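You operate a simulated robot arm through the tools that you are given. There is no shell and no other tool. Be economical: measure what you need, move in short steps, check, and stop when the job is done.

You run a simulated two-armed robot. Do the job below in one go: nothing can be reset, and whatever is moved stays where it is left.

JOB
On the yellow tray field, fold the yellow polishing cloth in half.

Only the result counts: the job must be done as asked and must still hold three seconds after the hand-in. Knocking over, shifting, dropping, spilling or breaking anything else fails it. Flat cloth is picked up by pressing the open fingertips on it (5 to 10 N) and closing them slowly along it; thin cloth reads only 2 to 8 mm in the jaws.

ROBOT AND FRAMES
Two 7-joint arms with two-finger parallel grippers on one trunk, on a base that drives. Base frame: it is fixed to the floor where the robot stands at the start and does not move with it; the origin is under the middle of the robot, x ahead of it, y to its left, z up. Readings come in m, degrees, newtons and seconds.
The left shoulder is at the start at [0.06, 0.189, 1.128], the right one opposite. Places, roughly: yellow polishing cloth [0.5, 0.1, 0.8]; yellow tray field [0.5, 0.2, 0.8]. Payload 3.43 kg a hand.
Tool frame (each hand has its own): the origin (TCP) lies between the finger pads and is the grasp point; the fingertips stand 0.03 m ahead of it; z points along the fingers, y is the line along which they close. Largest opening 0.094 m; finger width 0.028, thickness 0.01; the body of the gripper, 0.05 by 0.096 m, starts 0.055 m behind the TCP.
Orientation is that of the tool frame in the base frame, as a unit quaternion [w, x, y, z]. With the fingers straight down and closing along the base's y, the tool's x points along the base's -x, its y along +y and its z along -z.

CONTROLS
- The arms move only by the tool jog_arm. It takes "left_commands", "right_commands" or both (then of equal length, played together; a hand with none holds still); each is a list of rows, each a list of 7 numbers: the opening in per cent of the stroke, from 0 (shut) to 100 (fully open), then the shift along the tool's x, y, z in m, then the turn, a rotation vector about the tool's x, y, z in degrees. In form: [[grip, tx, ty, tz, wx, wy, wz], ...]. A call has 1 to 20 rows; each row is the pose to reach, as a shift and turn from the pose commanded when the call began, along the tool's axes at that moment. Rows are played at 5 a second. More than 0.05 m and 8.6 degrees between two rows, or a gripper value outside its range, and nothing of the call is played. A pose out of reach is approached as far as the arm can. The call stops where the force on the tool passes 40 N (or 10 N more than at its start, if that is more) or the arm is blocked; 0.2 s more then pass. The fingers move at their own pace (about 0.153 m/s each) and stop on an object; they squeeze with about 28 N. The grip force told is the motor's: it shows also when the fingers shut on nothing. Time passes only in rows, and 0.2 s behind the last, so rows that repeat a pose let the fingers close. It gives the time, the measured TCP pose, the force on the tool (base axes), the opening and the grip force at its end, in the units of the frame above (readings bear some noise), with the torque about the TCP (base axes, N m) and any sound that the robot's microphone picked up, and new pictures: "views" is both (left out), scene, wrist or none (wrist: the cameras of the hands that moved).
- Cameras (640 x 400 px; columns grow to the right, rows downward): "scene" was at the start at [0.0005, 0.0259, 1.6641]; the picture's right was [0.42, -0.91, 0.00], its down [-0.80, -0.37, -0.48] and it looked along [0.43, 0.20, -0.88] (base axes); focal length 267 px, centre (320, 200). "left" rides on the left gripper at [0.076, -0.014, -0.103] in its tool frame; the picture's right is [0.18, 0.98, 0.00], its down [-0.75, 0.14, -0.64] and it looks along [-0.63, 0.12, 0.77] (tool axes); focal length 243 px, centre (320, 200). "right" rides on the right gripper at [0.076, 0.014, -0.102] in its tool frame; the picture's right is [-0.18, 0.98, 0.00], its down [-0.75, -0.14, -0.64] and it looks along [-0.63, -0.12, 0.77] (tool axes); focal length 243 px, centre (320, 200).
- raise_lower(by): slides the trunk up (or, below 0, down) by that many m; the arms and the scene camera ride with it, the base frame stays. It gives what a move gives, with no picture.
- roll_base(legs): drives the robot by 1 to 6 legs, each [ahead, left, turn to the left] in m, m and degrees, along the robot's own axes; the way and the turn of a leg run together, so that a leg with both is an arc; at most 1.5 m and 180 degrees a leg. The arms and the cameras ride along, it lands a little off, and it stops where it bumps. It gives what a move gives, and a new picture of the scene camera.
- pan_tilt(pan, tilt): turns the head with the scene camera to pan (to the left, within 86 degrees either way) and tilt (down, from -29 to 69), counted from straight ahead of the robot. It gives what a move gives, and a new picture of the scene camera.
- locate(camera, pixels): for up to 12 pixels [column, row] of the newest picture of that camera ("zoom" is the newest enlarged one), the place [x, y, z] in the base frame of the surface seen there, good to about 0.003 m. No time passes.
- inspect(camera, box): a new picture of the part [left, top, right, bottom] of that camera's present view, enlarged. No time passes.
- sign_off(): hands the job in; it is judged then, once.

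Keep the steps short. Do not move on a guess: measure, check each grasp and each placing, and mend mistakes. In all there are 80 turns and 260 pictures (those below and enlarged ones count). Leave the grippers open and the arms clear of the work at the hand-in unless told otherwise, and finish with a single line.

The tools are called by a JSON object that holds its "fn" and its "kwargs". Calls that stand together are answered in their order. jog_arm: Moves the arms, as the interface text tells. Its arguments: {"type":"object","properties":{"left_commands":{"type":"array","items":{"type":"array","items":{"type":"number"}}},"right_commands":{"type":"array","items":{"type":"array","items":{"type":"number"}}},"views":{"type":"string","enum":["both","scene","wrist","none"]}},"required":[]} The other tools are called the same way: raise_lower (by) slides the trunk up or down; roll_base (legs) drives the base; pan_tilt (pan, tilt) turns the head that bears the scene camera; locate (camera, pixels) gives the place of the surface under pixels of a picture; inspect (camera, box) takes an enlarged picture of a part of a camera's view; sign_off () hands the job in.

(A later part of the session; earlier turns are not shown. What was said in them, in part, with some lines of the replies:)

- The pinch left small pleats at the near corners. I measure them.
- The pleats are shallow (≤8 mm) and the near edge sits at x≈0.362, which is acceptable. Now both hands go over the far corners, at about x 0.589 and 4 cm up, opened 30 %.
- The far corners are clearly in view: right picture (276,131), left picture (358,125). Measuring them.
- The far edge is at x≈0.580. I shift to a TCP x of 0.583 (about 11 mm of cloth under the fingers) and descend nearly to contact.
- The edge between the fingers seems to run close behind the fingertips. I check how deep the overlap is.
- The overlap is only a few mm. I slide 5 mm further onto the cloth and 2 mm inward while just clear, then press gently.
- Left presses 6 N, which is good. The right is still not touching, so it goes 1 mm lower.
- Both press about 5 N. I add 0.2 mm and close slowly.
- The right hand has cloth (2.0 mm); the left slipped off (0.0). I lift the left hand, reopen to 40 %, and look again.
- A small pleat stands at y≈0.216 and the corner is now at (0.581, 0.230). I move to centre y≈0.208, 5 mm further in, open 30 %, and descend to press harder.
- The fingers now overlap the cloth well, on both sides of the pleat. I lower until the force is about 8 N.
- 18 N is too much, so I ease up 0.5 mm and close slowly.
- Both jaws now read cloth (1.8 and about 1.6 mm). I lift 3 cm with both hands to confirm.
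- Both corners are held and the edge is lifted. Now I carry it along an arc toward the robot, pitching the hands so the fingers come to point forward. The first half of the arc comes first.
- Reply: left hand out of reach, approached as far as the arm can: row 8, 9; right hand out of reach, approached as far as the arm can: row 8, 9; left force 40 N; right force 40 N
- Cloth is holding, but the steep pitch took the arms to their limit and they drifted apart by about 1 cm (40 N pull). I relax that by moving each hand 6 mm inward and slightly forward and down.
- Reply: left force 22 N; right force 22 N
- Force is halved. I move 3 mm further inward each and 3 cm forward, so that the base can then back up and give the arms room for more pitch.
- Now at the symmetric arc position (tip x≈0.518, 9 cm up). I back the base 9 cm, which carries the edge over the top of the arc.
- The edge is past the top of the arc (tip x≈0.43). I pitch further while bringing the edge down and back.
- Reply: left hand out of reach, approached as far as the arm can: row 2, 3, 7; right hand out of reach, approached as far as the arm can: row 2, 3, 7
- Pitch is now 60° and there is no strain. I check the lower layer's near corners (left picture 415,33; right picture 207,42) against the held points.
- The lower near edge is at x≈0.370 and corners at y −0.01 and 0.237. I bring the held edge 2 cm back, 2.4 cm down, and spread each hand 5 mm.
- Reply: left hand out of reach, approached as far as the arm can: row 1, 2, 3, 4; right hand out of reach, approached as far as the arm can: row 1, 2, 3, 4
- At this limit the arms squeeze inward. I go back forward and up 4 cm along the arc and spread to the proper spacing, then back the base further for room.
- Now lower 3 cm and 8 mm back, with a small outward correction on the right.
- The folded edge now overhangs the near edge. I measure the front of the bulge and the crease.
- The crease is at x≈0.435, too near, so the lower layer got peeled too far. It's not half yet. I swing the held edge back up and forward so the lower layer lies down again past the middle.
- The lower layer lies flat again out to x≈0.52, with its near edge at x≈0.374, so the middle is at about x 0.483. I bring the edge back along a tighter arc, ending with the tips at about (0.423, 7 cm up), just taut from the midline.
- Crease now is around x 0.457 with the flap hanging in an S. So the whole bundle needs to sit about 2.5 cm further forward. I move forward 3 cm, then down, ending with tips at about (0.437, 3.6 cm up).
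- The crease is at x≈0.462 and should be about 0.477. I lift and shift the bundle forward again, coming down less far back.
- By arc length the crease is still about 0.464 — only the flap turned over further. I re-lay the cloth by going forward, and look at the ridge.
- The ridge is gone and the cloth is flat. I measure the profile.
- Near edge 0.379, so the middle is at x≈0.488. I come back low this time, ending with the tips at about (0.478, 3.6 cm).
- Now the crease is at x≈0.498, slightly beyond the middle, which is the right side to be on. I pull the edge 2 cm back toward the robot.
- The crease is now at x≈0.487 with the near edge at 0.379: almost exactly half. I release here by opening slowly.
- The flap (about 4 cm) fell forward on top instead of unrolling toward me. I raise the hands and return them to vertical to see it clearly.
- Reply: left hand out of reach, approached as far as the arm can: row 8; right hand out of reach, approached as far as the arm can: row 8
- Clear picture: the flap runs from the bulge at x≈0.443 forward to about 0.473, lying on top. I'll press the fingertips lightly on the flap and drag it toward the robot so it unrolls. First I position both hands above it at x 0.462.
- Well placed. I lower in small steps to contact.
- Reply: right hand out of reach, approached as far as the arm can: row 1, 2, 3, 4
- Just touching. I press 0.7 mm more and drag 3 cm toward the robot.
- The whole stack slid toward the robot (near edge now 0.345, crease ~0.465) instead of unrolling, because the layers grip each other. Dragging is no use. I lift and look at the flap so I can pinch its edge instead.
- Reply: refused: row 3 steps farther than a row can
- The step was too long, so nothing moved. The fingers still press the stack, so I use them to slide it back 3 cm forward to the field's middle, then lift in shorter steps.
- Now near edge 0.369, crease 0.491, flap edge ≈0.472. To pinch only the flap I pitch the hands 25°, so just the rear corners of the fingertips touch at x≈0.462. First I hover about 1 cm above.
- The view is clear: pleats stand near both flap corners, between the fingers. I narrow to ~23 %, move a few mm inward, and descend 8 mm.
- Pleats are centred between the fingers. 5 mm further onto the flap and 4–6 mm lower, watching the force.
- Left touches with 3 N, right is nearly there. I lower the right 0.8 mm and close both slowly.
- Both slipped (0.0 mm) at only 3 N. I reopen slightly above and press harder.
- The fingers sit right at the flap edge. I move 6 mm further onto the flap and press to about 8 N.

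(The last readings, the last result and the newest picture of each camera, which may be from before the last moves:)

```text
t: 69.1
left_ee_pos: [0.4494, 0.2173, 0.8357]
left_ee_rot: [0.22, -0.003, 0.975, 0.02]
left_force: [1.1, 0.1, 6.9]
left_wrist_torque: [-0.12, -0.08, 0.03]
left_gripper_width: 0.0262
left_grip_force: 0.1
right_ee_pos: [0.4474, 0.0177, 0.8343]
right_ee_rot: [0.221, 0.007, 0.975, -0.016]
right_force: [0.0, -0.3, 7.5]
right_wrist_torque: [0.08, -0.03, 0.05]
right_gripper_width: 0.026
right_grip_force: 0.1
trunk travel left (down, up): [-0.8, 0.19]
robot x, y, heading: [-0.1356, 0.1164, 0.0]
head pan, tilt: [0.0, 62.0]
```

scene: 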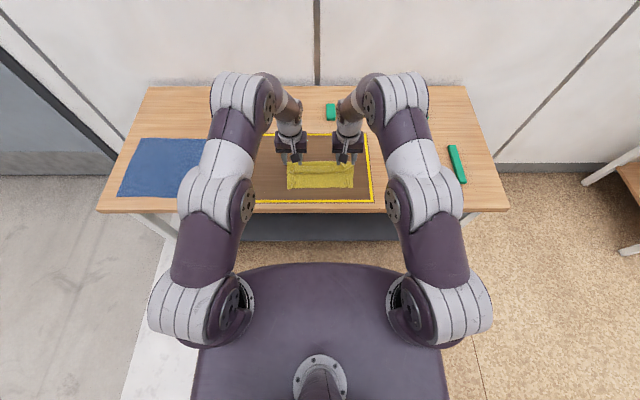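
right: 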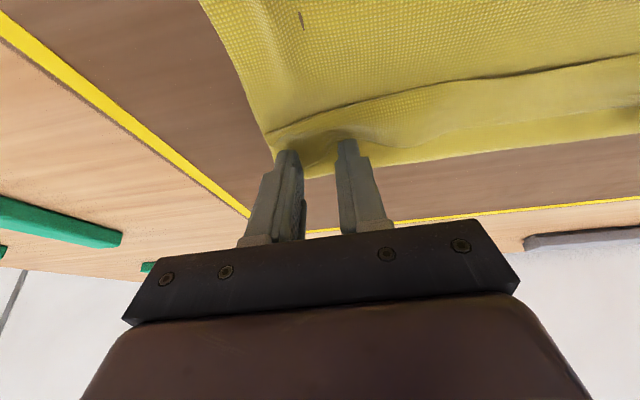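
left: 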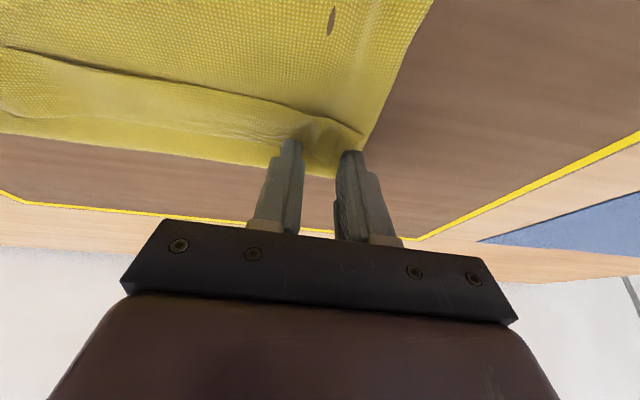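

Both press about 7 N. Closing slowly.

{"fn": "jog_arm", "kwargs": {"left_commands": [[28, 0, 0, 0.0003, 0, 0, 0], [25, 0, 0, 0.0003, 0, 0, 0], [22, 0, 0, 0.0003, 0, 0, 0], [19, 0, 0, 0.0003, 0, 0, 0], [16, 0, 0, 0.0003, 0, 0, 0], [13, 0, 0, 0.0003, 0, 0, 0], [10, 0, 0, 0.0003, 0, 0, 0], [7, 0, 0, 0.0003, 0, 0, 0], [4, 0, 0, 0.0003, 0, 0, 0], [0, 0, 0, 0.0003, 0, 0, 0], [0, 0, 0, 0.0003, 0, 0, 0]], "right_commands": [[28, 0, 0, 0.0003, 0, 0, 0], [25, 0, 0, 0.0003, 0, 0, 0], [22, 0, 0, 0.0003, 0, 0, 0], [19, 0, 0, 0.0003, 0, 0, 0], [16, 0, 0, 0.0003, 0, 0, 0], [13, 0, 0, 0.0003, 0, 0, 0], [10, 0, 0, 0.0003, 0, 0, 0], [7, 0, 0, 0.0003, 0, 0, 0], [4, 0, 0, 0.0003, 0, 0, 0], [0, 0, 0, 0.0003, 0, 0, 0], [0, 0, 0, 0.0003, 0, 0, 0]], "views": "wrist"}}

```text
t: 71.5
left_ee_pos: [0.4493, 0.2181, 0.8336]
left_ee_rot: [0.22, -0.002, 0.975, 0.02]
left_force: [-0.6, -7.4, 8.8]
left_wrist_torque: [-0.33, -0.01, 0.02]
left_gripper_width: 0.002
left_grip_force: 28.1
right_ee_pos: [0.4465, 0.018, 0.8352]
right_ee_rot: [0.222, 0.006, 0.975, -0.017]
right_force: [0.7, 6.9, 9.7]
right_wrist_torque: [0.23, -0.03, -0.01]
right_gripper_width: 0.0016
right_grip_force: 28.1
trunk travel left (down, up): [-0.8, 0.19]
robot x, y, heading: [-0.1339, 0.1162, -0.1]
head pan, tilt: [0.0, 62.0]
```

right: 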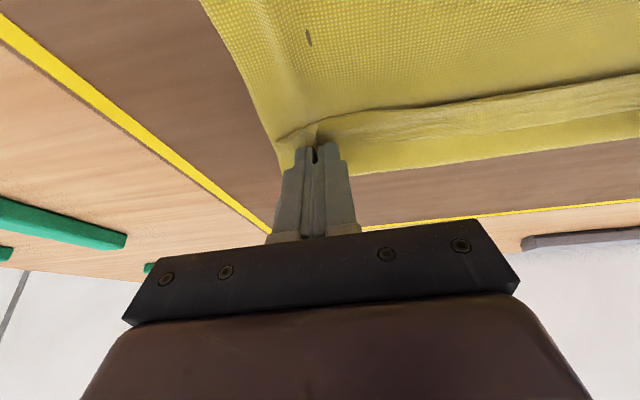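
left: 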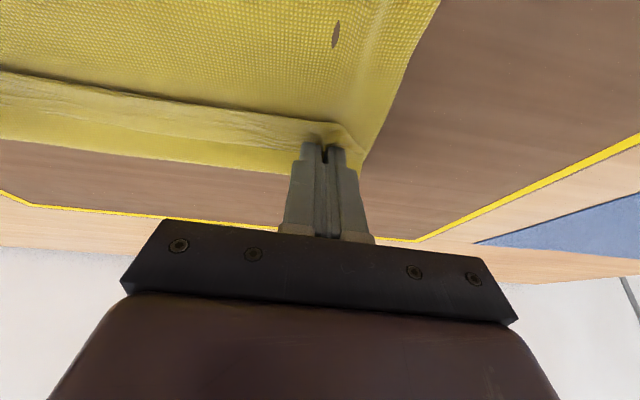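

Both hold cloth (2.0 / 1.6 mm). I lift 3 cm and look whether only the flap comes up.

{"fn": "jog_arm", "kwargs": {"left_commands": [[0, -0.004, -0.0005, -0.009, 0, 0, 0], [0, -0.0085, -0.001, -0.018, 0, 0, 0], [0, -0.0127, -0.0015, -0.0272, 0, 0, 0], [0, -0.0127, -0.0015, -0.0272, 0, 0, 0]], "right_commands": [[0, -0.004, 0.0005, -0.009, 0, 0, 0], [0, -0.0085, 0.001, -0.018, 0, 0, 0], [0, -0.0127, 0.0015, -0.0272, 0, 0, 0], [0, -0.0127, 0.0015, -0.0272, 0, 0, 0]], "views": "wrist"}}

{"fn": "inspect", "kwargs": {"camera": "scene", "box": [230, 120, 390, 220]}}

```text
t: 72.5
left_ee_pos: [0.4505, 0.2156, 0.8623]
left_ee_rot: [0.217, -0.003, 0.976, 0.02]
left_force: [-0.6, -1.1, -0.4]
left_wrist_torque: [-0.12, -0.01, 0.03]
left_gripper_width: 0.0021
left_grip_force: 27.6
right_ee_pos: [0.4477, 0.019, 0.8621]
right_ee_rot: [0.22, 0.005, 0.975, -0.017]
right_force: [0.2, 3.0, -0.3]
right_wrist_torque: [0.08, 0.01, -0.02]
right_gripper_width: 0.0016
right_grip_force: 27.8
trunk travel left (down, up): [-0.8, 0.19]
robot x, y, heading: [-0.1387, 0.1141, -0.4]
head pan, tilt: [0.0, 62.0]
```

right: 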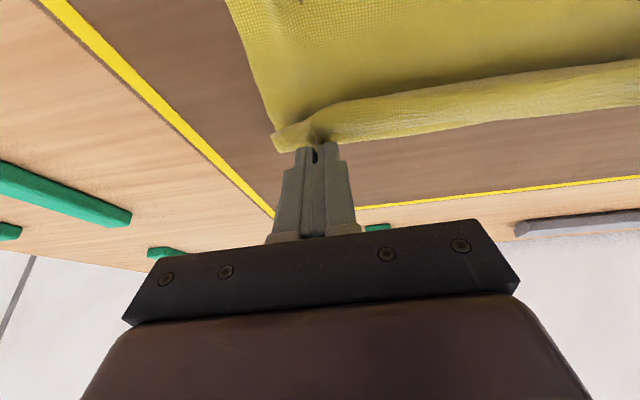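
left: 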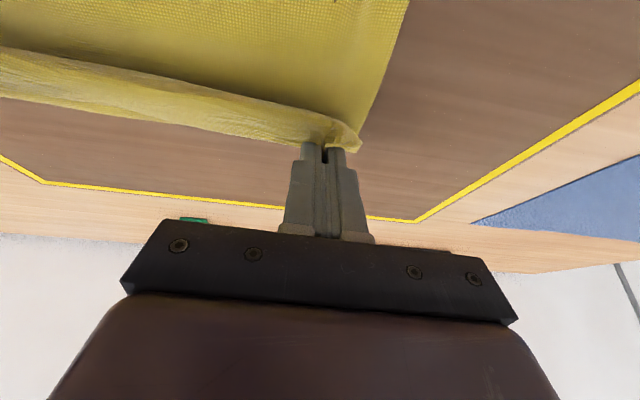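

```text
4.00 times, centred on (310, 170) of scene
```

zoom: 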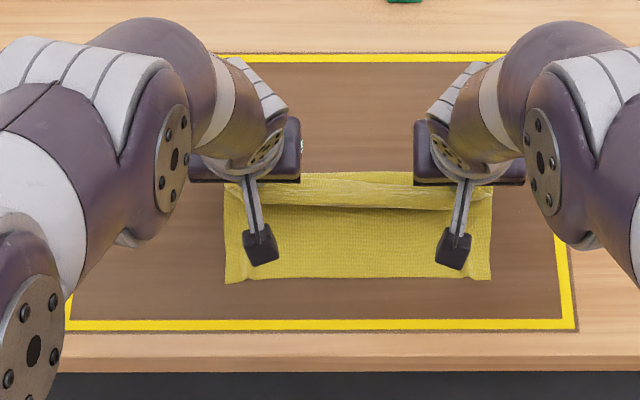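

Only the flap came up, and the stack stays. I swing the flap up and over toward the robot, nearly taut from the crease at x≈0.487, pitching to about 69°.

{"fn": "jog_arm", "kwargs": {"left_commands": [[0, -0.0134, 0, -0.0147, 0, -5, 0], [0, -0.0214, 0, -0.0282, 0, -13, 0], [0, -0.018, 0, -0.04, 0, -21, 0], [0, -0.0064, 0, -0.0451, 0, -29, 0], [0, 0.007, 0, -0.0453, 0, -37, 0], [0, 0.0214, 0, -0.0417, 0, -44, 0], [0, 0.0214, 0, -0.0417, 0, -44, 0]], "right_commands": [[0, -0.0134, 0, -0.0147, 0, -5, 0], [0, -0.0214, 0, -0.0282, 0, -13, 0], [0, -0.018, 0, -0.04, 0, -21, 0], [0, -0.0064, 0, -0.0451, 0, -29, 0], [0, 0.007, 0, -0.0453, 0, -37, 0], [0, 0.0214, 0, -0.0417, 0, -44, 0], [0, 0.0214, 0, -0.0417, 0, -44, 0]], "views": "wrist"}}

{"fn": "inspect", "kwargs": {"camera": "scene", "box": [230, 120, 390, 220]}}

{"fn": "locate", "kwargs": {"camera": "zoom", "pixels": [[360, 270], [360, 250], [360, 235], [360, 220], [360, 205], [360, 190], [360, 180], [360, 170], [360, 160], [360, 150], [488, 175], [488, 165]]}}

```text
t: 74.1
left_ee_pos: [0.4112, 0.2136, 0.8925]
left_ee_rot: [0.568, 0.005, 0.823, 0.02]
left_force: [1.1, 0.1, -0.8]
left_wrist_torque: [0.01, 0.0, -0.02]
left_gripper_width: 0.0022
left_grip_force: 27.9
left hand out of reach, approached as far as the arm can: row 3, 4, 5
right_ee_pos: [0.4115, 0.0221, 0.8903]
right_ee_rot: [0.57, -0.001, 0.822, -0.018]
right_force: [-0.6, -0.3, -0.2]
right_wrist_torque: [0.04, 0.03, 0.01]
right_gripper_width: 0.0014
right_grip_force: 27.6
right hand out of reach, approached as far as the arm can: row 3, 4, 5
trunk travel left (down, up): [-0.8, 0.19]
robot x, y, heading: [-0.1369, 0.1197, -0.3]
head pan, tilt: [0.0, 62.0]
```

right: 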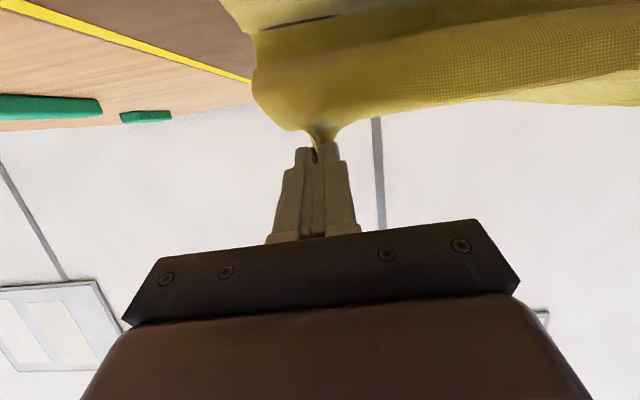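
left: 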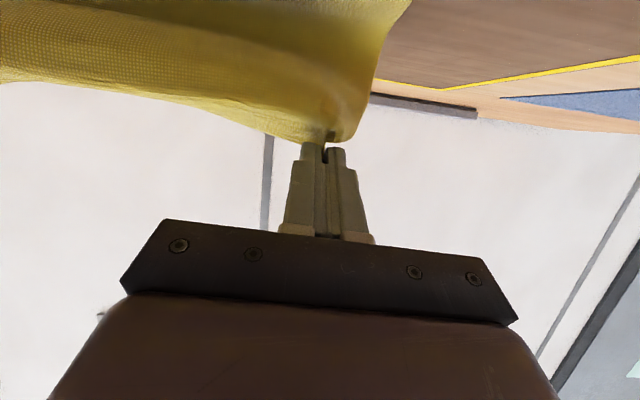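

```text
4.00 times, centred on (310, 170) of scene
```

zoom: 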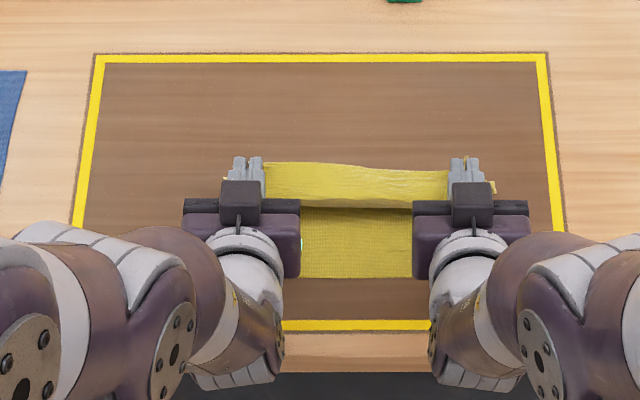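

```text
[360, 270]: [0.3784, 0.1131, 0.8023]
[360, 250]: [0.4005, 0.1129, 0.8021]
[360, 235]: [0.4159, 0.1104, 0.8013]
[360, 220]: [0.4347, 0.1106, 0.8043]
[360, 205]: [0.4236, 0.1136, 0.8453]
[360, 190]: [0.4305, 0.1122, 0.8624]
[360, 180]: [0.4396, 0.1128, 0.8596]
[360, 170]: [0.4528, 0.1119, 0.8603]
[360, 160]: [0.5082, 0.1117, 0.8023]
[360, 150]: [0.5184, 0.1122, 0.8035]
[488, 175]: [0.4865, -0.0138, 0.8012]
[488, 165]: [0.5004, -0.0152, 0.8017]
```

The sheet now leans toward the robot, nearly taut, with just the ~2 cm gripped strip turned back. I swing on toward the robot, opening in the motion so it falls that way, then rise.

{"fn": "jog_arm", "kwargs": {"left_commands": [[0, 0.0128, 0, -0.0166, 0, 0, 0], [100, 0.0348, 0, -0.0348, 0, 0, 0], [100, 0.0384, 0, -0.0442, 0, 0, 0], [100, 0.0384, 0, -0.0442, 0, 0, 0], [100, 0.001, 0, -0.0586, 0, 0, 0], [100, -0.0363, 0, -0.0729, 0, 0, 0], [100, -0.0737, 0, -0.0872, 0, 0, 0], [100, -0.0737, 0, -0.0872, 0, 8, 0], [100, -0.0737, 0, -0.0872, 0, 16, 0], [100, -0.0737, 0, -0.0872, 0, 24, 0], [100, -0.0737, 0, -0.0872, 0, 32, 0], [100, -0.0737, 0, -0.0872, 0, 40, 0], [100, -0.0737, 0, -0.0872, 0, 48, 0], [100, -0.0737, 0, -0.0872, 0, 56, 0], [100, -0.0737, 0, -0.0872, 0, 64, 0], [100, -0.0737, 0, -0.0872, 0, 69, 0]], "right_commands": [[0, 0.0128, 0, -0.0166, 0, 0, 0], [100, 0.0348, 0, -0.0348, 0, 0, 0], [100, 0.0384, 0, -0.0442, 0, 0, 0], [100, 0.0384, 0, -0.0442, 0, 0, 0], [100, 0.001, 0, -0.0586, 0, 0, 0], [100, -0.0363, 0, -0.0729, 0, 0, 0], [100, -0.0737, 0, -0.0872, 0, 0, 0], [100, -0.0737, 0, -0.0872, 0, 8, 0], [100, -0.0737, 0, -0.0872, 0, 16, 0], [100, -0.0737, 0, -0.0872, 0, 24, 0], [100, -0.0737, 0, -0.0872, 0, 32, 0], [100, -0.0737, 0, -0.0872, 0, 40, 0], [100, -0.0737, 0, -0.0872, 0, 48, 0], [100, -0.0737, 0, -0.0872, 0, 56, 0], [100, -0.0737, 0, -0.0872, 0, 64, 0], [100, -0.0737, 0, -0.0872, 0, 69, 0]], "views": "wrist"}}

{"fn": "inspect", "kwargs": {"camera": "scene", "box": [230, 120, 390, 220]}}

{"fn": "locate", "kwargs": {"camera": "zoom", "pixels": [[360, 290], [360, 280], [360, 270], [360, 260], [360, 250], [360, 240], [360, 220], [360, 200], [360, 190], [360, 180], [360, 170], [360, 160]]}}

```text
t: 77.5
left_ee_pos: [0.3577, 0.2092, 0.9915]
left_ee_rot: [0.0, -0.008, 1.0, 0.018]
left_force: [0.8, 0.3, -0.6]
left_wrist_torque: [0.04, 0.04, 0.02]
left_gripper_width: 0.0936
left_grip_force: 0.0
left hand out of reach, approached as far as the arm can: row 2, 3, 4, 5, 6, 7, 14
right_ee_pos: [0.355, 0.0264, 0.9903]
right_ee_rot: [0.002, 0.008, 1.0, -0.016]
right_force: [1.1, -0.1, -0.8]
right_wrist_torque: [-0.01, 0.02, 0.03]
right_gripper_width: 0.0942
right_grip_force: 0.0
right hand out of reach, approached as far as the arm can: row 2, 3, 4, 5, 6, 7, 14
trunk travel left (down, up): [-0.8, 0.19]
robot x, y, heading: [-0.1355, 0.1171, -0.3]
head pan, tilt: [0.0, 62.0]
```

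right: 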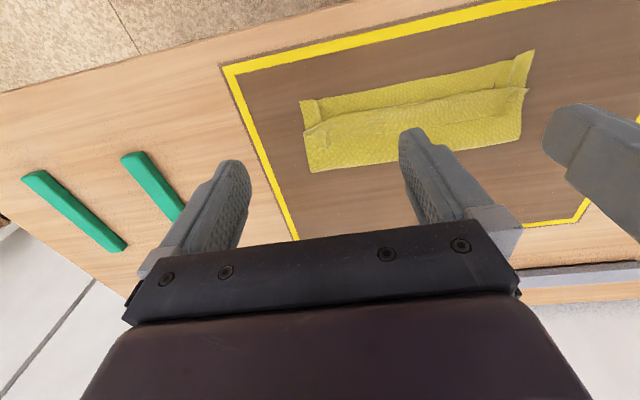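
left: 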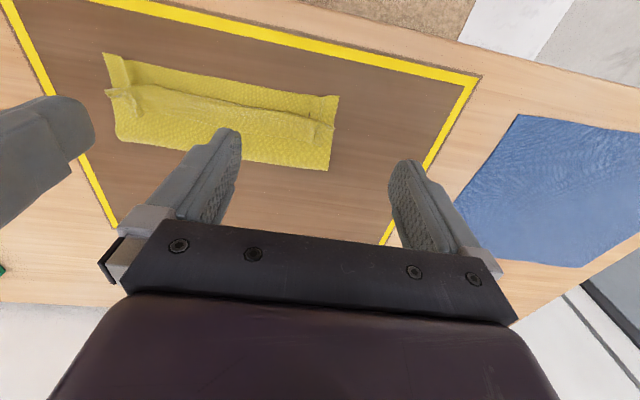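

```text
4.00 times, centred on (310, 170) of scene
```

zoom: 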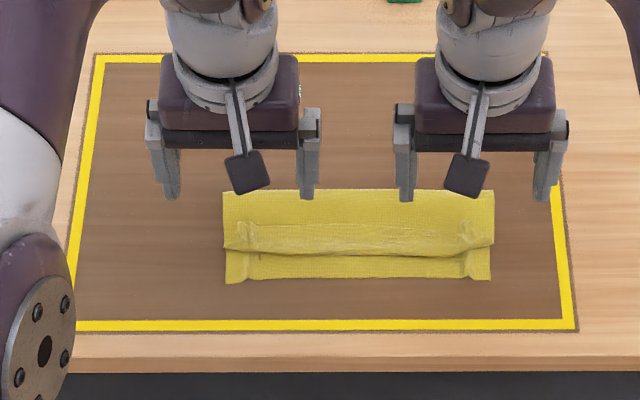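

```text
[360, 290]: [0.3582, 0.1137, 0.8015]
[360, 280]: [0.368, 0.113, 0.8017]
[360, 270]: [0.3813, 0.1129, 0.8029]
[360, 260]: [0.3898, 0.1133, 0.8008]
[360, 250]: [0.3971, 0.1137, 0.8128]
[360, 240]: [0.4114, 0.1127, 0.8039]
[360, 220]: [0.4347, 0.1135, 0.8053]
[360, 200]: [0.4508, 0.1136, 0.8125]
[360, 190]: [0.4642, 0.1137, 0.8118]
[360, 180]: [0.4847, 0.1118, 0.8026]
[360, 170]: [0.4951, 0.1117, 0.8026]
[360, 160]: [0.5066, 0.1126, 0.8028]
```

The fold is now at half (crease 0.466, near edge 0.371), with only a ~2.8 cm strip turned back on top (bulge 0.395, strip edge ≈0.428). I place the open fingertips just behind the strip's edge, grazing height, to sweep it over toward the robot.

{"fn": "jog_arm", "kwargs": {"left_commands": [[80, -0.03, -0.006, 0.02, 0, 0, 0], [60, -0.06, -0.012, 0.04, 0, 0, 0], [60, -0.09, -0.019, 0.07, 0, 0, 0], [60, -0.09, -0.019, 0.11, 0, 0, 0], [60, -0.09, -0.019, 0.145, 0, 0, 0], [60, -0.09, -0.019, 0.157, 0, 0, 0], [60, -0.09, -0.019, 0.157, 0, 0, 0]], "right_commands": [[80, -0.03, 0.008, 0.02, 0, 0, 0], [60, -0.06, 0.016, 0.04, 0, 0, 0], [60, -0.092, 0.026, 0.07, 0, 0, 0], [60, -0.092, 0.026, 0.11, 0, 0, 0], [60, -0.092, 0.026, 0.145, 0, 0, 0], [60, -0.092, 0.026, 0.1555, 0, 0, 0], [60, -0.092, 0.026, 0.1555, 0, 0, 0]], "views": "wrist"}}

{"fn": "inspect", "kwargs": {"camera": "left", "box": [160, 60, 480, 260]}}

{"fn": "inspect", "kwargs": {"camera": "right", "box": [160, 60, 480, 260]}}

```text
t: 79.1
left_ee_pos: [0.4476, 0.1962, 0.8351]
left_ee_rot: [0.003, -0.008, 1.0, 0.019]
left_force: [-0.4, 0.0, -0.1]
left_wrist_torque: [0.01, 0.01, 0.01]
left_gripper_width: 0.0564
left_grip_force: 0.1
right_ee_pos: [0.4472, 0.0472, 0.8347]
right_ee_rot: [0.005, 0.009, 1.0, -0.015]
right_force: [0.1, 0.0, 0.4]
right_wrist_torque: [0.01, 0.01, 0.02]
right_gripper_width: 0.0567
right_grip_force: 0.1
trunk travel left (down, up): [-0.8, 0.19]
robot x, y, heading: [-0.1374, 0.1196, -0.4]
head pan, tilt: [0.0, 62.0]
```

right: 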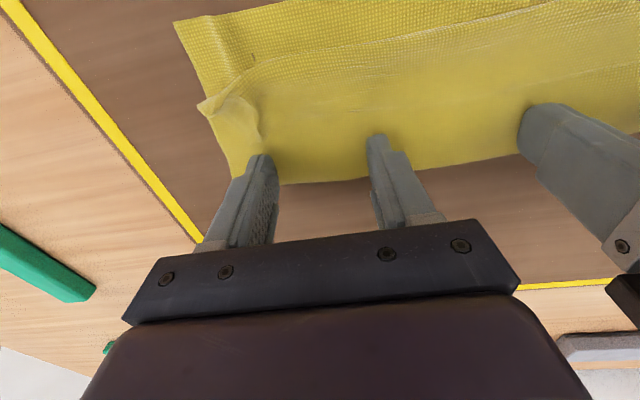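
left: 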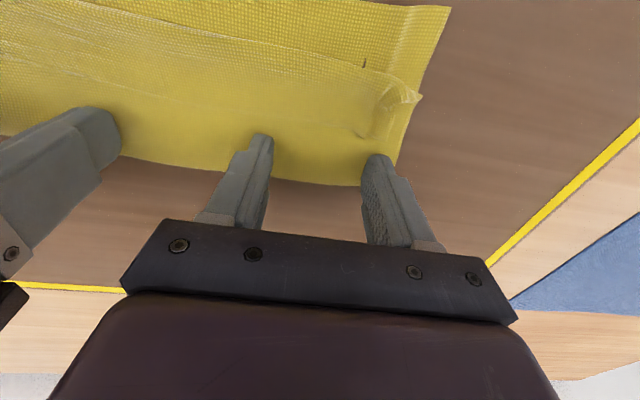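

```text
2.00 times, centred on (320, 160) of left
```

zoom: 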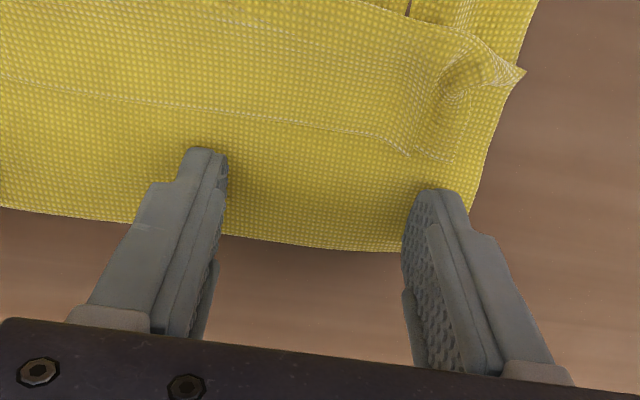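

```text
2.00 times, centred on (320, 160) of right
```

zoom: 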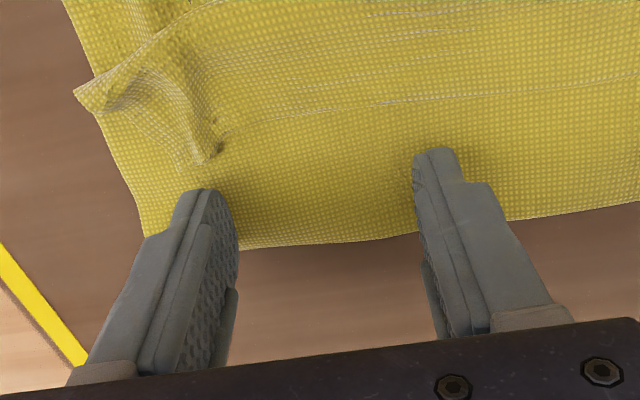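

The fingers are right behind the strip edge and aligned with its corners. I lower 1.5 mm to graze and sweep 8 cm toward the robot, then rise.

{"fn": "jog_arm", "kwargs": {"left_commands": [[60, 0, 0, 0.0016, 0, 0, 0], [60, 0.008, 0, 0.0016, 0, 0, 0], [60, 0.016, 0, 0.0016, 0, 0, 0], [60, 0.024, 0, 0.0014, 0, 0, 0], [60, 0.032, 0, 0.001, 0, 0, 0], [60, 0.04, 0, 0.0005, 0, 0, 0], [60, 0.05, 0, 0, 0, 0, 0], [60, 0.06, 0, -0.001, 0, 0, 0], [60, 0.072, 0, -0.002, 0, 0, 0], [60, 0.085, 0, -0.002, 0, 0, 0], [60, 0.085, 0, -0.04, 0, 0, 0], [60, 0.085, 0, -0.085, 0, 0, 0], [60, 0.085, 0, -0.13, 0, 0, 0]], "right_commands": [[60, 0, 0, 0.0014, 0, 0, 0], [60, 0.008, 0, 0.0014, 0, 0, 0], [60, 0.016, 0, 0.0014, 0, 0, 0], [60, 0.024, 0, 0.0012, 0, 0, 0], [60, 0.032, 0, 0.001, 0, 0, 0], [60, 0.04, 0, 0.0005, 0, 0, 0], [60, 0.05, 0, 0, 0, 0, 0], [60, 0.06, 0, -0.001, 0, 0, 0], [60, 0.072, 0, -0.002, 0, 0, 0], [60, 0.085, 0, -0.002, 0, 0, 0], [60, 0.085, 0, -0.04, 0, 0, 0], [60, 0.085, 0, -0.085, 0, 0, 0], [60, 0.085, 0, -0.13, 0, 0, 0]], "views": "wrist"}}

{"fn": "inspect", "kwargs": {"camera": "scene", "box": [230, 120, 390, 220]}}

{"fn": "locate", "kwargs": {"camera": "zoom", "pixels": [[360, 300], [360, 290], [360, 280], [360, 270], [360, 260], [360, 250], [360, 240], [360, 230], [360, 220], [360, 210], [360, 200], [360, 190]]}}

```text
t: 81.9
left_ee_pos: [0.3611, 0.19, 0.9668]
left_ee_rot: [0.003, -0.006, 1.0, 0.02]
left_force: [0.2, -0.7, 0.8]
left_wrist_torque: [-0.02, 0.02, 0.01]
left_gripper_width: 0.0564
left_grip_force: 0.0
right_ee_pos: [0.3582, 0.0533, 0.9634]
right_ee_rot: [0.005, 0.01, 1.0, -0.015]
right_force: [0.3, 0.7, 0.4]
right_wrist_torque: [-0.02, -0.02, -0.04]
right_gripper_width: 0.0565
right_grip_force: 0.1
trunk travel left (down, up): [-0.8, 0.19]
robot x, y, heading: [-0.1365, 0.1138, -0.1]
head pan, tilt: [0.0, 62.0]
```

right: 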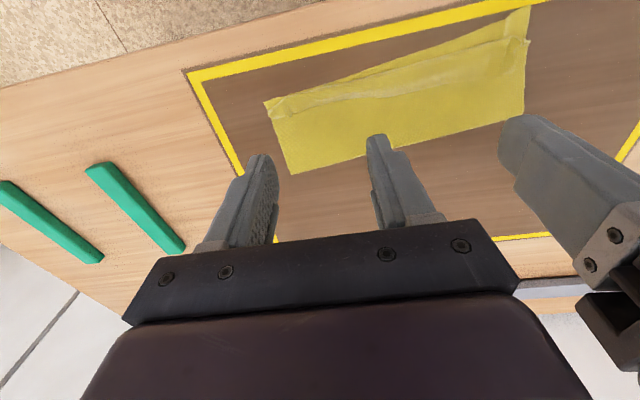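
left: 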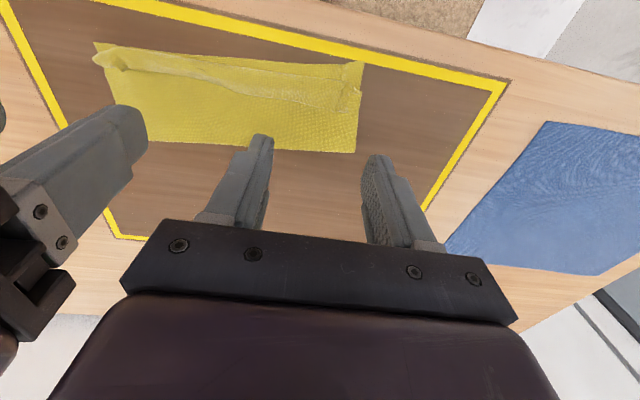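

```text
4.00 times, centred on (310, 170) of scene
```

zoom: 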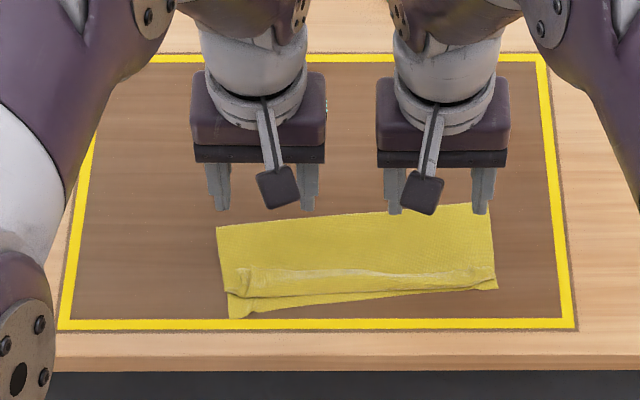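

```text
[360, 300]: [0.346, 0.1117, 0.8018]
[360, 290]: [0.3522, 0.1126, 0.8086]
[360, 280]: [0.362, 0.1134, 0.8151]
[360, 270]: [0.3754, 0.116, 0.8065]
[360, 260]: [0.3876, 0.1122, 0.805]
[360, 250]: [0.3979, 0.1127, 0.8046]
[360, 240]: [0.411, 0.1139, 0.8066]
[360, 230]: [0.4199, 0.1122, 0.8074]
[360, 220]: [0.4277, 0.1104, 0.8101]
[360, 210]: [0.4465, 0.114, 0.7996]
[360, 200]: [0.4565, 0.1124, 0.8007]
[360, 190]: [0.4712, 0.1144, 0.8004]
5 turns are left
```

5 turns left. The sweep helped: the strip is now ~2 cm and standing up (z 0.815), but the stack slid toward the robot. In one call I press behind the strip, slide the stack forward ~4–5 cm, then graze-sweep the strip over again and rise.

{"fn": "jog_arm", "kwargs": {"left_commands": [[60, -0.022, 0, 0.035, 0, 0, 0], [60, -0.044, 0, 0.067, 0, 0, 0], [60, -0.044, 0, 0.11, 0, 0, 0], [60, -0.044, 0, 0.1335, 0, 0, 0], [60, -0.044, 0, 0.1355, 0, 0, 0], [60, -0.055, 0, 0.1355, 0, 0, 0], [60, -0.066, 0, 0.1355, 0, 0, 0], [60, -0.077, 0, 0.1355, 0, 0, 0], [60, -0.088, 0, 0.1355, 0, 0, 0], [60, -0.099, 0, 0.1355, 0, 0, 0], [60, -0.099, 0, 0.1333, 0, 0, 0], [60, -0.089, 0, 0.1333, 0, 0, 0], [60, -0.079, 0, 0.1333, 0, 0, 0], [60, -0.069, 0, 0.133, 0, 0, 0], [60, -0.059, 0, 0.1325, 0, 0, 0], [60, -0.049, 0, 0.1315, 0, 0, 0], [60, -0.039, 0, 0.1305, 0, 0, 0], [60, -0.029, 0, 0.13, 0, 0, 0], [60, -0.025, 0, 0.09, 0, 0, 0], [60, -0.025, 0, 0.045, 0, 0, 0]], "right_commands": [[60, -0.022, 0, 0.031, 0, 0, 0], [60, -0.047, 0, 0.063, 0, 0, 0], [60, -0.047, 0, 0.106, 0, 0, 0], [60, -0.047, 0, 0.1297, 0, 0, 0], [60, -0.047, 0, 0.1317, 0, 0, 0], [60, -0.055, 0, 0.1317, 0, 0, 0], [60, -0.063, 0, 0.1317, 0, 0, 0], [60, -0.071, 0, 0.1317, 0, 0, 0], [60, -0.079, 0, 0.1317, 0, 0, 0], [60, -0.087, 0, 0.1317, 0, 0, 0], [60, -0.087, 0, 0.1295, 0, 0, 0], [60, -0.077, 0, 0.1295, 0, 0, 0], [60, -0.067, 0, 0.1295, 0, 0, 0], [60, -0.057, 0, 0.1292, 0, 0, 0], [60, -0.049, 0, 0.1287, 0, 0, 0], [60, -0.041, 0, 0.1277, 0, 0, 0], [60, -0.033, 0, 0.1267, 0, 0, 0], [60, -0.025, 0, 0.126, 0, 0, 0], [60, -0.021, 0, 0.086, 0, 0, 0], [60, -0.021, 0, 0.041, 0, 0, 0]], "views": "wrist"}}

{"fn": "inspect", "kwargs": {"camera": "scene", "box": [230, 120, 390, 220]}}

{"fn": "locate", "kwargs": {"camera": "zoom", "pixels": [[360, 310], [360, 300], [360, 290], [360, 280], [360, 270], [360, 260], [360, 250], [360, 240], [360, 230], [360, 220], [360, 210], [360, 200]]}}

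{"fn": "inspect", "kwargs": {"camera": "left", "box": [60, 0, 420, 225]}}

```text
t: 86.1
left_ee_pos: [0.3831, 0.1928, 0.9205]
left_ee_rot: [0.001, -0.007, 1.0, 0.018]
left_force: [-0.7, 0.2, 0.8]
left_wrist_torque: [0.01, -0.02, -0.03]
left_gripper_width: 0.0565
left_grip_force: 0.1
right_ee_pos: [0.3824, 0.0493, 0.9239]
right_ee_rot: [0.004, 0.009, 1.0, -0.016]
right_force: [0.1, -0.4, 0.5]
right_wrist_torque: [0.05, -0.01, 0.0]
right_gripper_width: 0.0564
right_grip_force: 0.1
trunk travel left (down, up): [-0.8, 0.19]
robot x, y, heading: [-0.1404, 0.1154, -0.1]
head pan, tilt: [0.0, 62.0]
```

right: 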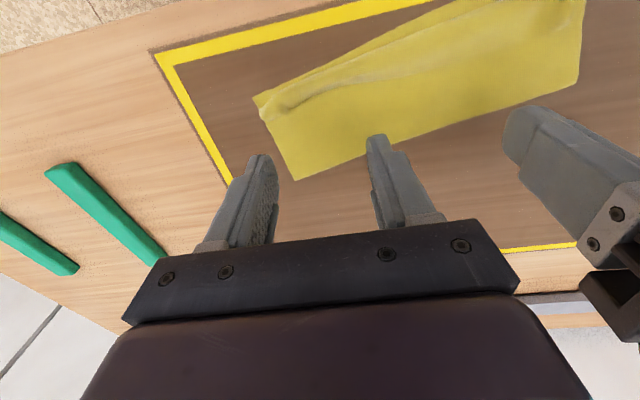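
left: 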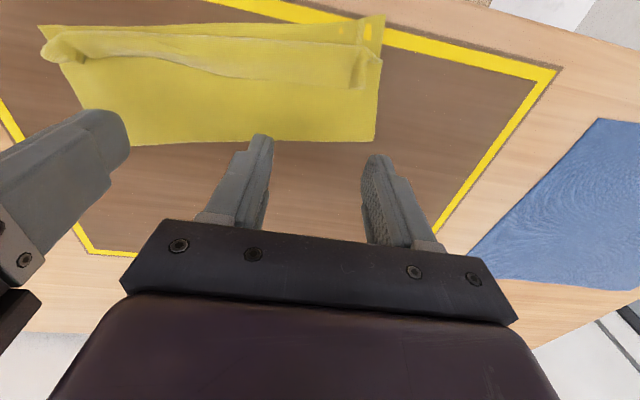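

```text
4.00 times, centred on (310, 170) of scene
```

zoom: 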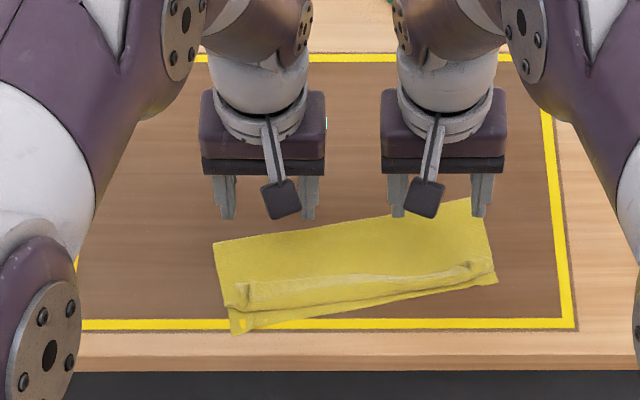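

```text
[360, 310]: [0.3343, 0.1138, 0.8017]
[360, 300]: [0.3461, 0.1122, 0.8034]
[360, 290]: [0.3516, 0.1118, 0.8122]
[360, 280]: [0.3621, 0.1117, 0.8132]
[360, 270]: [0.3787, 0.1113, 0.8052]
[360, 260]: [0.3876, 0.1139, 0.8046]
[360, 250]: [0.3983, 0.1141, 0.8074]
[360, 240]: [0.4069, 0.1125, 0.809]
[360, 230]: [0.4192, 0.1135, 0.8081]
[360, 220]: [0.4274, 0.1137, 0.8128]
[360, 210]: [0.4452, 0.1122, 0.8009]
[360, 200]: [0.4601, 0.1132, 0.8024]
```

```text
1.78 times, centred on (240, 112) of left
4 turns are left
```

zoom: 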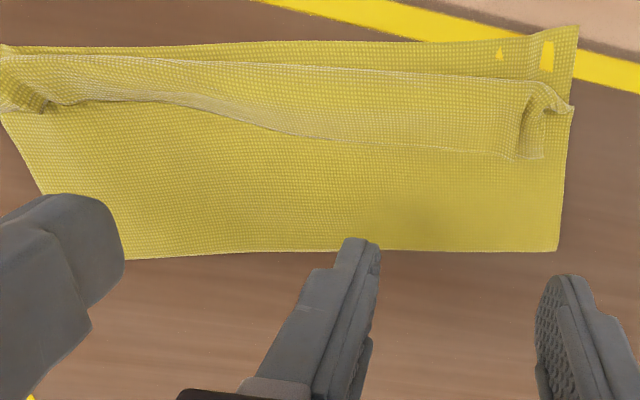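

4 turns left. The left near corner now touches the border, as the forward push was too light. I press about 1.5 mm deeper, push forward 7.5 cm on the left and 5 cm on the right (straightening it), then graze-sweep the strip back once more and rise.

{"fn": "jog_arm", "kwargs": {"left_commands": [[60, -0.012, 0, 0.04, 0, 0, 0], [60, -0.022, 0, 0.08, 0, 0, 0], [60, -0.022, 0, 0.0905, 0, 0, 0], [60, -0.0345, 0, 0.0905, 0, 0, 0], [60, -0.047, 0, 0.0905, 0, 0, 0], [60, -0.0595, 0, 0.0905, 0, 0, 0], [60, -0.072, 0, 0.0905, 0, 0, 0], [60, -0.0845, 0, 0.0905, 0, 0, 0], [60, -0.097, 0, 0.0905, 0, 0, 0], [60, -0.097, 0, 0.0875, 0, 0, 0], [60, -0.089, 0, 0.0875, 0, 0, 0], [60, -0.08, 0, 0.0875, 0, 0, 0], [60, -0.071, 0, 0.0875, 0, 0, 0], [60, -0.062, 0, 0.0873, 0, 0, 0], [60, -0.053, 0, 0.087, 0, 0, 0], [60, -0.044, 0, 0.086, 0, 0, 0], [60, -0.035, 0, 0.085, 0, 0, 0], [60, -0.027, 0, 0.084, 0, 0, 0], [60, -0.025, 0, 0.045, 0, 0, 0], [60, -0.01, 0, 0.005, 0, 0, 0]], "right_commands": [[60, -0.014, 0, 0.043, 0, 0, 0], [60, -0.028, 0, 0.084, 0, 0, 0], [60, -0.028, 0, 0.0939, 0, 0, 0], [60, -0.0365, 0, 0.0939, 0, 0, 0], [60, -0.045, 0, 0.0939, 0, 0, 0], [60, -0.053, 0, 0.0939, 0, 0, 0], [60, -0.0615, 0, 0.0939, 0, 0, 0], [60, -0.07, 0, 0.0939, 0, 0, 0], [60, -0.078, 0, 0.0939, 0, 0, 0], [60, -0.078, 0, 0.0909, 0, 0, 0], [60, -0.072, 0, 0.0909, 0, 0, 0], [60, -0.066, 0, 0.0909, 0, 0, 0], [60, -0.06, 0, 0.0909, 0, 0, 0], [60, -0.053, 0, 0.0907, 0, 0, 0], [60, -0.046, 0, 0.0904, 0, 0, 0], [60, -0.04, 0, 0.0894, 0, 0, 0], [60, -0.034, 0, 0.0884, 0, 0, 0], [60, -0.028, 0, 0.0874, 0, 0, 0], [60, -0.026, 0, 0.049, 0, 0, 0], [60, -0.012, 0, 0.009, 0, 0, 0]], "views": "wrist"}}

{"fn": "inspect", "kwargs": {"camera": "scene", "box": [230, 120, 390, 220]}}

{"fn": "locate", "kwargs": {"camera": "zoom", "pixels": [[360, 300], [360, 290], [360, 280], [360, 270], [360, 260], [360, 250], [360, 240], [360, 230], [360, 220], [360, 210], [360, 200], [360, 190]]}}

{"fn": "inspect", "kwargs": {"camera": "left", "box": [60, 0, 420, 225]}}

```text
t: 90.3
left_ee_pos: [0.3961, 0.1955, 0.9147]
left_ee_rot: [0.003, -0.007, 1.0, 0.02]
left_force: [-0.7, 0.0, 0.5]
left_wrist_torque: [0.03, -0.05, -0.03]
left_gripper_width: 0.0566
left_grip_force: 0.1
left hand out of reach, approached as far as the arm can: row 8, 9, 10, 11
right_ee_pos: [0.3934, 0.0482, 0.9172]
right_ee_rot: [0.005, 0.009, 1.0, -0.016]
right_force: [0.0, -0.3, -0.1]
right_wrist_torque: [-0.02, 0.0, 0.04]
right_gripper_width: 0.0564
right_grip_force: 0.0
trunk travel left (down, up): [-0.8, 0.19]
robot x, y, heading: [-0.1365, 0.1196, -0.3]
head pan, tilt: [0.0, 62.0]
```

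right: 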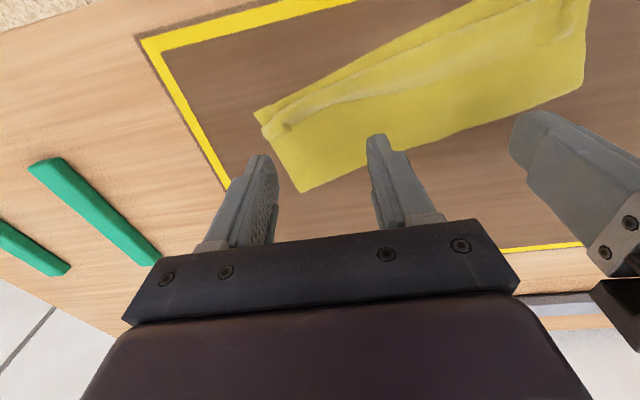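
left: 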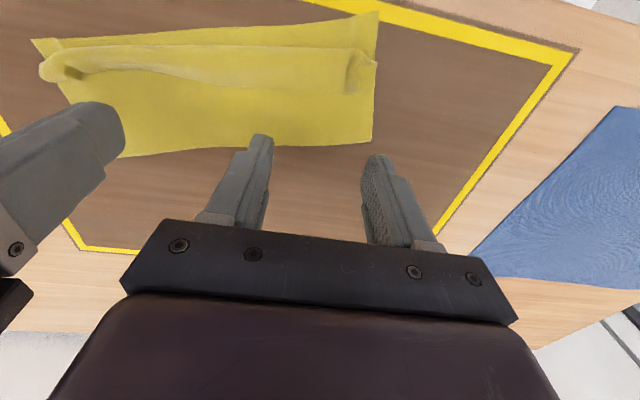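

```text
4.00 times, centred on (310, 170) of scene
```

zoom: 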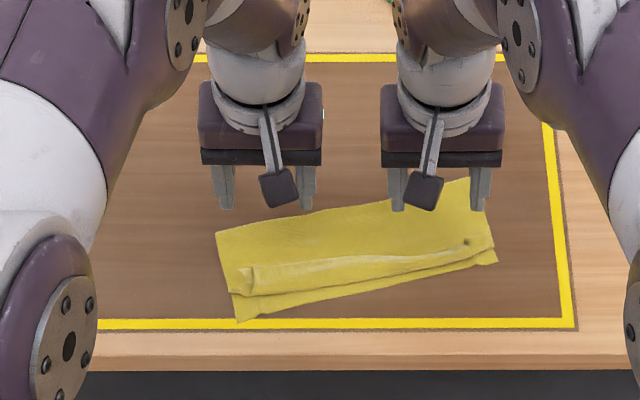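

```text
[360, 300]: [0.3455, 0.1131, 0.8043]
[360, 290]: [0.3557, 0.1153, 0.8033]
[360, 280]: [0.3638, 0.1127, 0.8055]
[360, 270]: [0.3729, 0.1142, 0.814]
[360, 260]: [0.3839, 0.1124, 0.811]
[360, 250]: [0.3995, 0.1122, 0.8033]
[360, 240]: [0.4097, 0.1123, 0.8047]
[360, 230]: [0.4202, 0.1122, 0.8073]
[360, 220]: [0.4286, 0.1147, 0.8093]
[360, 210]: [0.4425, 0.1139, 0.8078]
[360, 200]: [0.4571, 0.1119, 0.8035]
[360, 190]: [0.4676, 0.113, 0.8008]
```

```text
1.78 times, centred on (240, 112) of left
3 turns are left
```

zoom: 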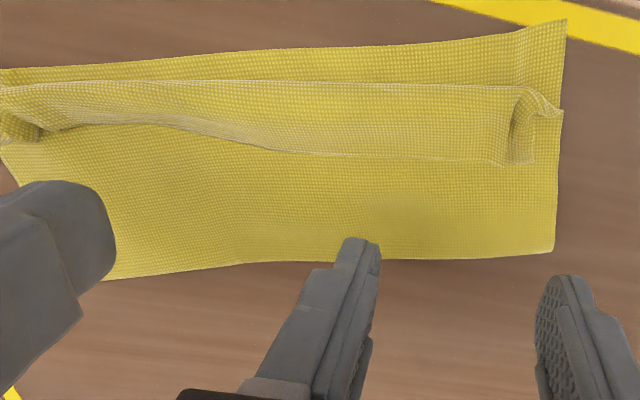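

3 turns left; the cloth is now fully inside the border. One more combined attempt: push the stack forward, then sweep higher (tips ~8 mm above the table) so only the standing strip is pushed over, and rise well clear with grippers open.

{"fn": "jog_arm", "kwargs": {"left_commands": [[60, -0.012, 0, 0.04, 0, 0, 0], [60, -0.012, 0, 0.078, 0, 0, 0], [60, -0.012, 0, 0.085, 0, 0, 0], [60, -0.022, 0, 0.085, 0, 0, 0], [60, -0.032, 0, 0.085, 0, 0, 0], [60, -0.042, 0, 0.085, 0, 0, 0], [60, -0.052, 0, 0.085, 0, 0, 0], [60, -0.062, 0, 0.085, 0, 0, 0], [60, -0.062, 0, 0.0775, 0, 0, 0], [60, -0.052, 0, 0.0775, 0, 0, 0], [60, -0.038, 0, 0.0775, 0, 0, 0], [60, -0.024, 0, 0.0775, 0, 0, 0], [60, -0.01, 0, 0.0775, 0, 0, 0], [60, 0.004, 0, 0.0775, 0, 0, 0], [60, 0.018, 0, 0.0775, 0, 0, 0], [60, 0.018, 0, 0.04, 0, 0, 0], [60, 0.018, 0, 0, 0, 0, 0], [60, 0.018, 0, -0.04, 0, 0, 0], [80, 0.03, 0, -0.08, 0, 0, 0]], "right_commands": [[60, -0.016, 0, 0.04, 0, 0, 0], [60, -0.032, 0, 0.08, 0, 0, 0], [60, -0.032, 0, 0.0875, 0, 0, 0], [60, -0.038, 0, 0.0875, 0, 0, 0], [60, -0.044, 0, 0.0875, 0, 0, 0], [60, -0.05, 0, 0.0875, 0, 0, 0], [60, -0.056, 0, 0.0875, 0, 0, 0], [60, -0.062, 0, 0.0875, 0, 0, 0], [60, -0.062, 0, 0.08, 0, 0, 0], [60, -0.052, 0, 0.08, 0, 0, 0], [60, -0.038, 0, 0.08, 0, 0, 0], [60, -0.024, 0, 0.08, 0, 0, 0], [60, -0.012, 0, 0.08, 0, 0, 0], [60, -0.002, 0, 0.08, 0, 0, 0], [60, 0.005, 0, 0.08, 0, 0, 0], [60, 0.005, 0, 0.04, 0, 0, 0], [60, 0.005, 0, 0, 0, 0, 0], [60, 0.005, 0, -0.04, 0, 0, 0], [80, 0.02, 0, -0.08, 0, 0, 0]], "views": "wrist"}}

{"fn": "inspect", "kwargs": {"camera": "scene", "box": [230, 120, 390, 220]}}

{"fn": "locate", "kwargs": {"camera": "zoom", "pixels": [[360, 310], [360, 300], [360, 290], [360, 280], [360, 270], [360, 260], [360, 250], [360, 240], [360, 230], [360, 220], [360, 210], [360, 200]]}}

```text
t: 94.3
left_ee_pos: [0.3655, 0.1878, 0.9967]
left_ee_rot: [0.003, -0.007, 1.0, 0.019]
left_force: [-0.9, -0.4, 0.3]
left_wrist_torque: [0.01, -0.03, -0.01]
left_gripper_width: 0.0755
left_grip_force: 0.0
right_ee_pos: [0.373, 0.0516, 0.9975]
right_ee_rot: [0.005, 0.009, 1.0, -0.016]
right_force: [-1.0, 0.0, 1.3]
right_wrist_torque: [0.0, -0.01, 0.03]
right_gripper_width: 0.0754
right_grip_force: 0.2
trunk travel left (down, up): [-0.8, 0.19]
robot x, y, heading: [-0.1389, 0.1158, -0.2]
head pan, tilt: [0.0, 62.0]
```

right: 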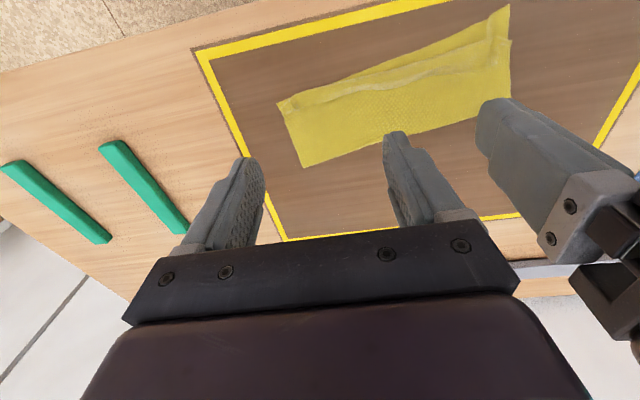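
left: 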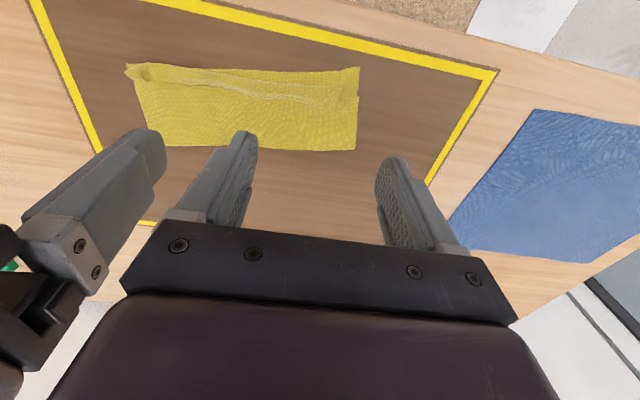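

```text
4.00 times, centred on (310, 170) of scene
```

zoom: 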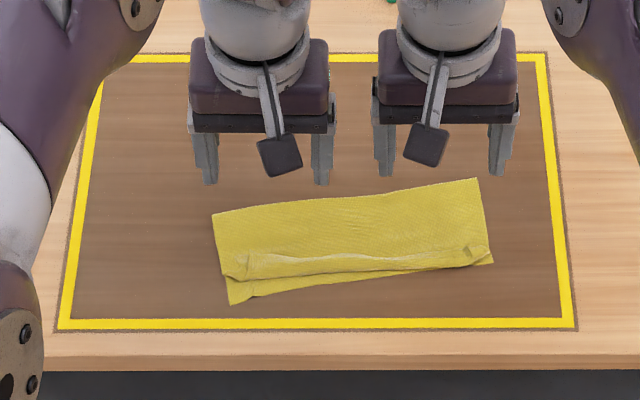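

```text
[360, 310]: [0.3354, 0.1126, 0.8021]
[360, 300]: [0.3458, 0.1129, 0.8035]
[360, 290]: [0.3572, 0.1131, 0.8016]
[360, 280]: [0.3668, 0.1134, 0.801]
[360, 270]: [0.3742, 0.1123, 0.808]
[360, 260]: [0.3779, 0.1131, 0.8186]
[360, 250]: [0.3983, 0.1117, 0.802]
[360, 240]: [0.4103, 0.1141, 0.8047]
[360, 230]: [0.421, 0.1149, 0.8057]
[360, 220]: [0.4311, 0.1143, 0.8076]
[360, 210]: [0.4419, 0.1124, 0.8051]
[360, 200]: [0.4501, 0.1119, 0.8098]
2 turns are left
```

2 turns left. It improved: the bulge now almost meets the near edge (0.374 vs 0.362) and the remaining strip stands up at z≈0.819. One last higher sweep pushes it over, ending high and clear; then I hand in.

{"fn": "jog_arm", "kwargs": {"left_commands": [[70, -0.025, 0, 0.04, 0, 0, 0], [60, -0.045, 0, 0.08, 0, 0, 0], [60, -0.045, 0, 0.12, 0, 0, 0], [60, -0.045, 0, 0.156, 0, 0, 0], [60, -0.035, 0, 0.156, 0, 0, 0], [60, -0.025, 0, 0.156, 0, 0, 0], [60, -0.014, 0, 0.156, 0, 0, 0], [60, -0.003, 0, 0.1555, 0, 0, 0], [60, 0.008, 0, 0.155, 0, 0, 0], [60, 0.02, 0, 0.155, 0, 0, 0], [60, 0.022, 0, 0.12, 0, 0, 0], [60, 0.022, 0, 0.08, 0, 0, 0], [70, 0.022, 0, 0.04, 0, 0, 0], [100, 0.022, 0.01, 0, 0, 0, 0], [100, 0.022, 0.02, -0.02, 0, 0, 0]], "right_commands": [[70, -0.025, 0, 0.04, 0, 0, 0], [60, -0.052, 0, 0.08, 0, 0, 0], [60, -0.052, 0, 0.12, 0, 0, 0], [60, -0.052, 0, 0.157, 0, 0, 0], [60, -0.042, 0, 0.157, 0, 0, 0], [60, -0.032, 0, 0.157, 0, 0, 0], [60, -0.022, 0, 0.157, 0, 0, 0], [60, -0.011, 0, 0.1565, 0, 0, 0], [60, 0, 0, 0.156, 0, 0, 0], [60, 0.01, 0, 0.156, 0, 0, 0], [60, 0.012, 0, 0.12, 0, 0, 0], [60, 0.012, 0, 0.08, 0, 0, 0], [70, 0.012, 0, 0.04, 0, 0, 0], [100, 0.012, -0.01, 0, 0, 0, 0], [100, 0.012, -0.02, -0.02, 0, 0, 0]], "views": "scene"}}

{"fn": "inspect", "kwargs": {"camera": "scene", "box": [230, 120, 390, 220]}}

```text
t: 97.5
left_ee_pos: [0.3459, 0.2097, 1.016]
left_ee_rot: [0.002, -0.007, 1.0, 0.019]
left_force: [-0.5, 0.6, -0.1]
left_wrist_torque: [0.0, -0.02, -0.02]
left_gripper_width: 0.0939
left_grip_force: 0.1
right_ee_pos: [0.362, 0.031, 1.0164]
right_ee_rot: [0.004, 0.009, 1.0, -0.015]
right_force: [0.4, -0.8, 0.6]
right_wrist_torque: [0.0, 0.04, 0.0]
right_gripper_width: 0.0942
right_grip_force: 0.0
trunk travel left (down, up): [-0.8, 0.19]
robot x, y, heading: [-0.1363, 0.1141, -0.3]
head pan, tilt: [0.0, 62.0]
```

scene: 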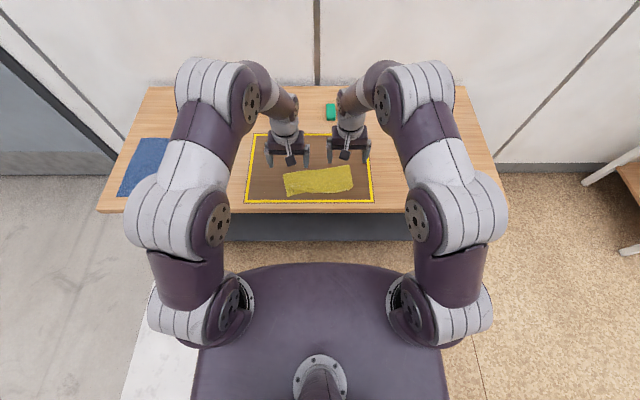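

```text
4.00 times, centred on (310, 170) of scene
1 turns are left
```

zoom: 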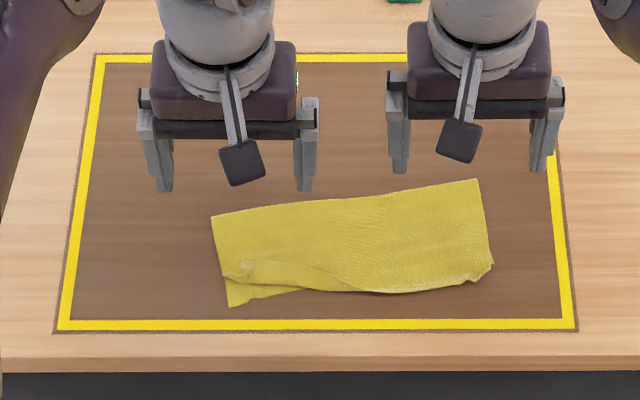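

The strip flipped over along most of the edge. The cloth is folded with the top layer reaching the near edge, apart from a small tuck at the left corner. It lies inside the field, the grippers are open and the arms are clear. Last turn, so I hand in.

{"fn": "sign_off", "kwargs": {}}

```text
The job is handed in.
```

The yellow cloth is folded roughly in half inside the yellow tray field and handed in, but not cleanly: the left near corner is still slightly tucked and the cloth lies a little askew.
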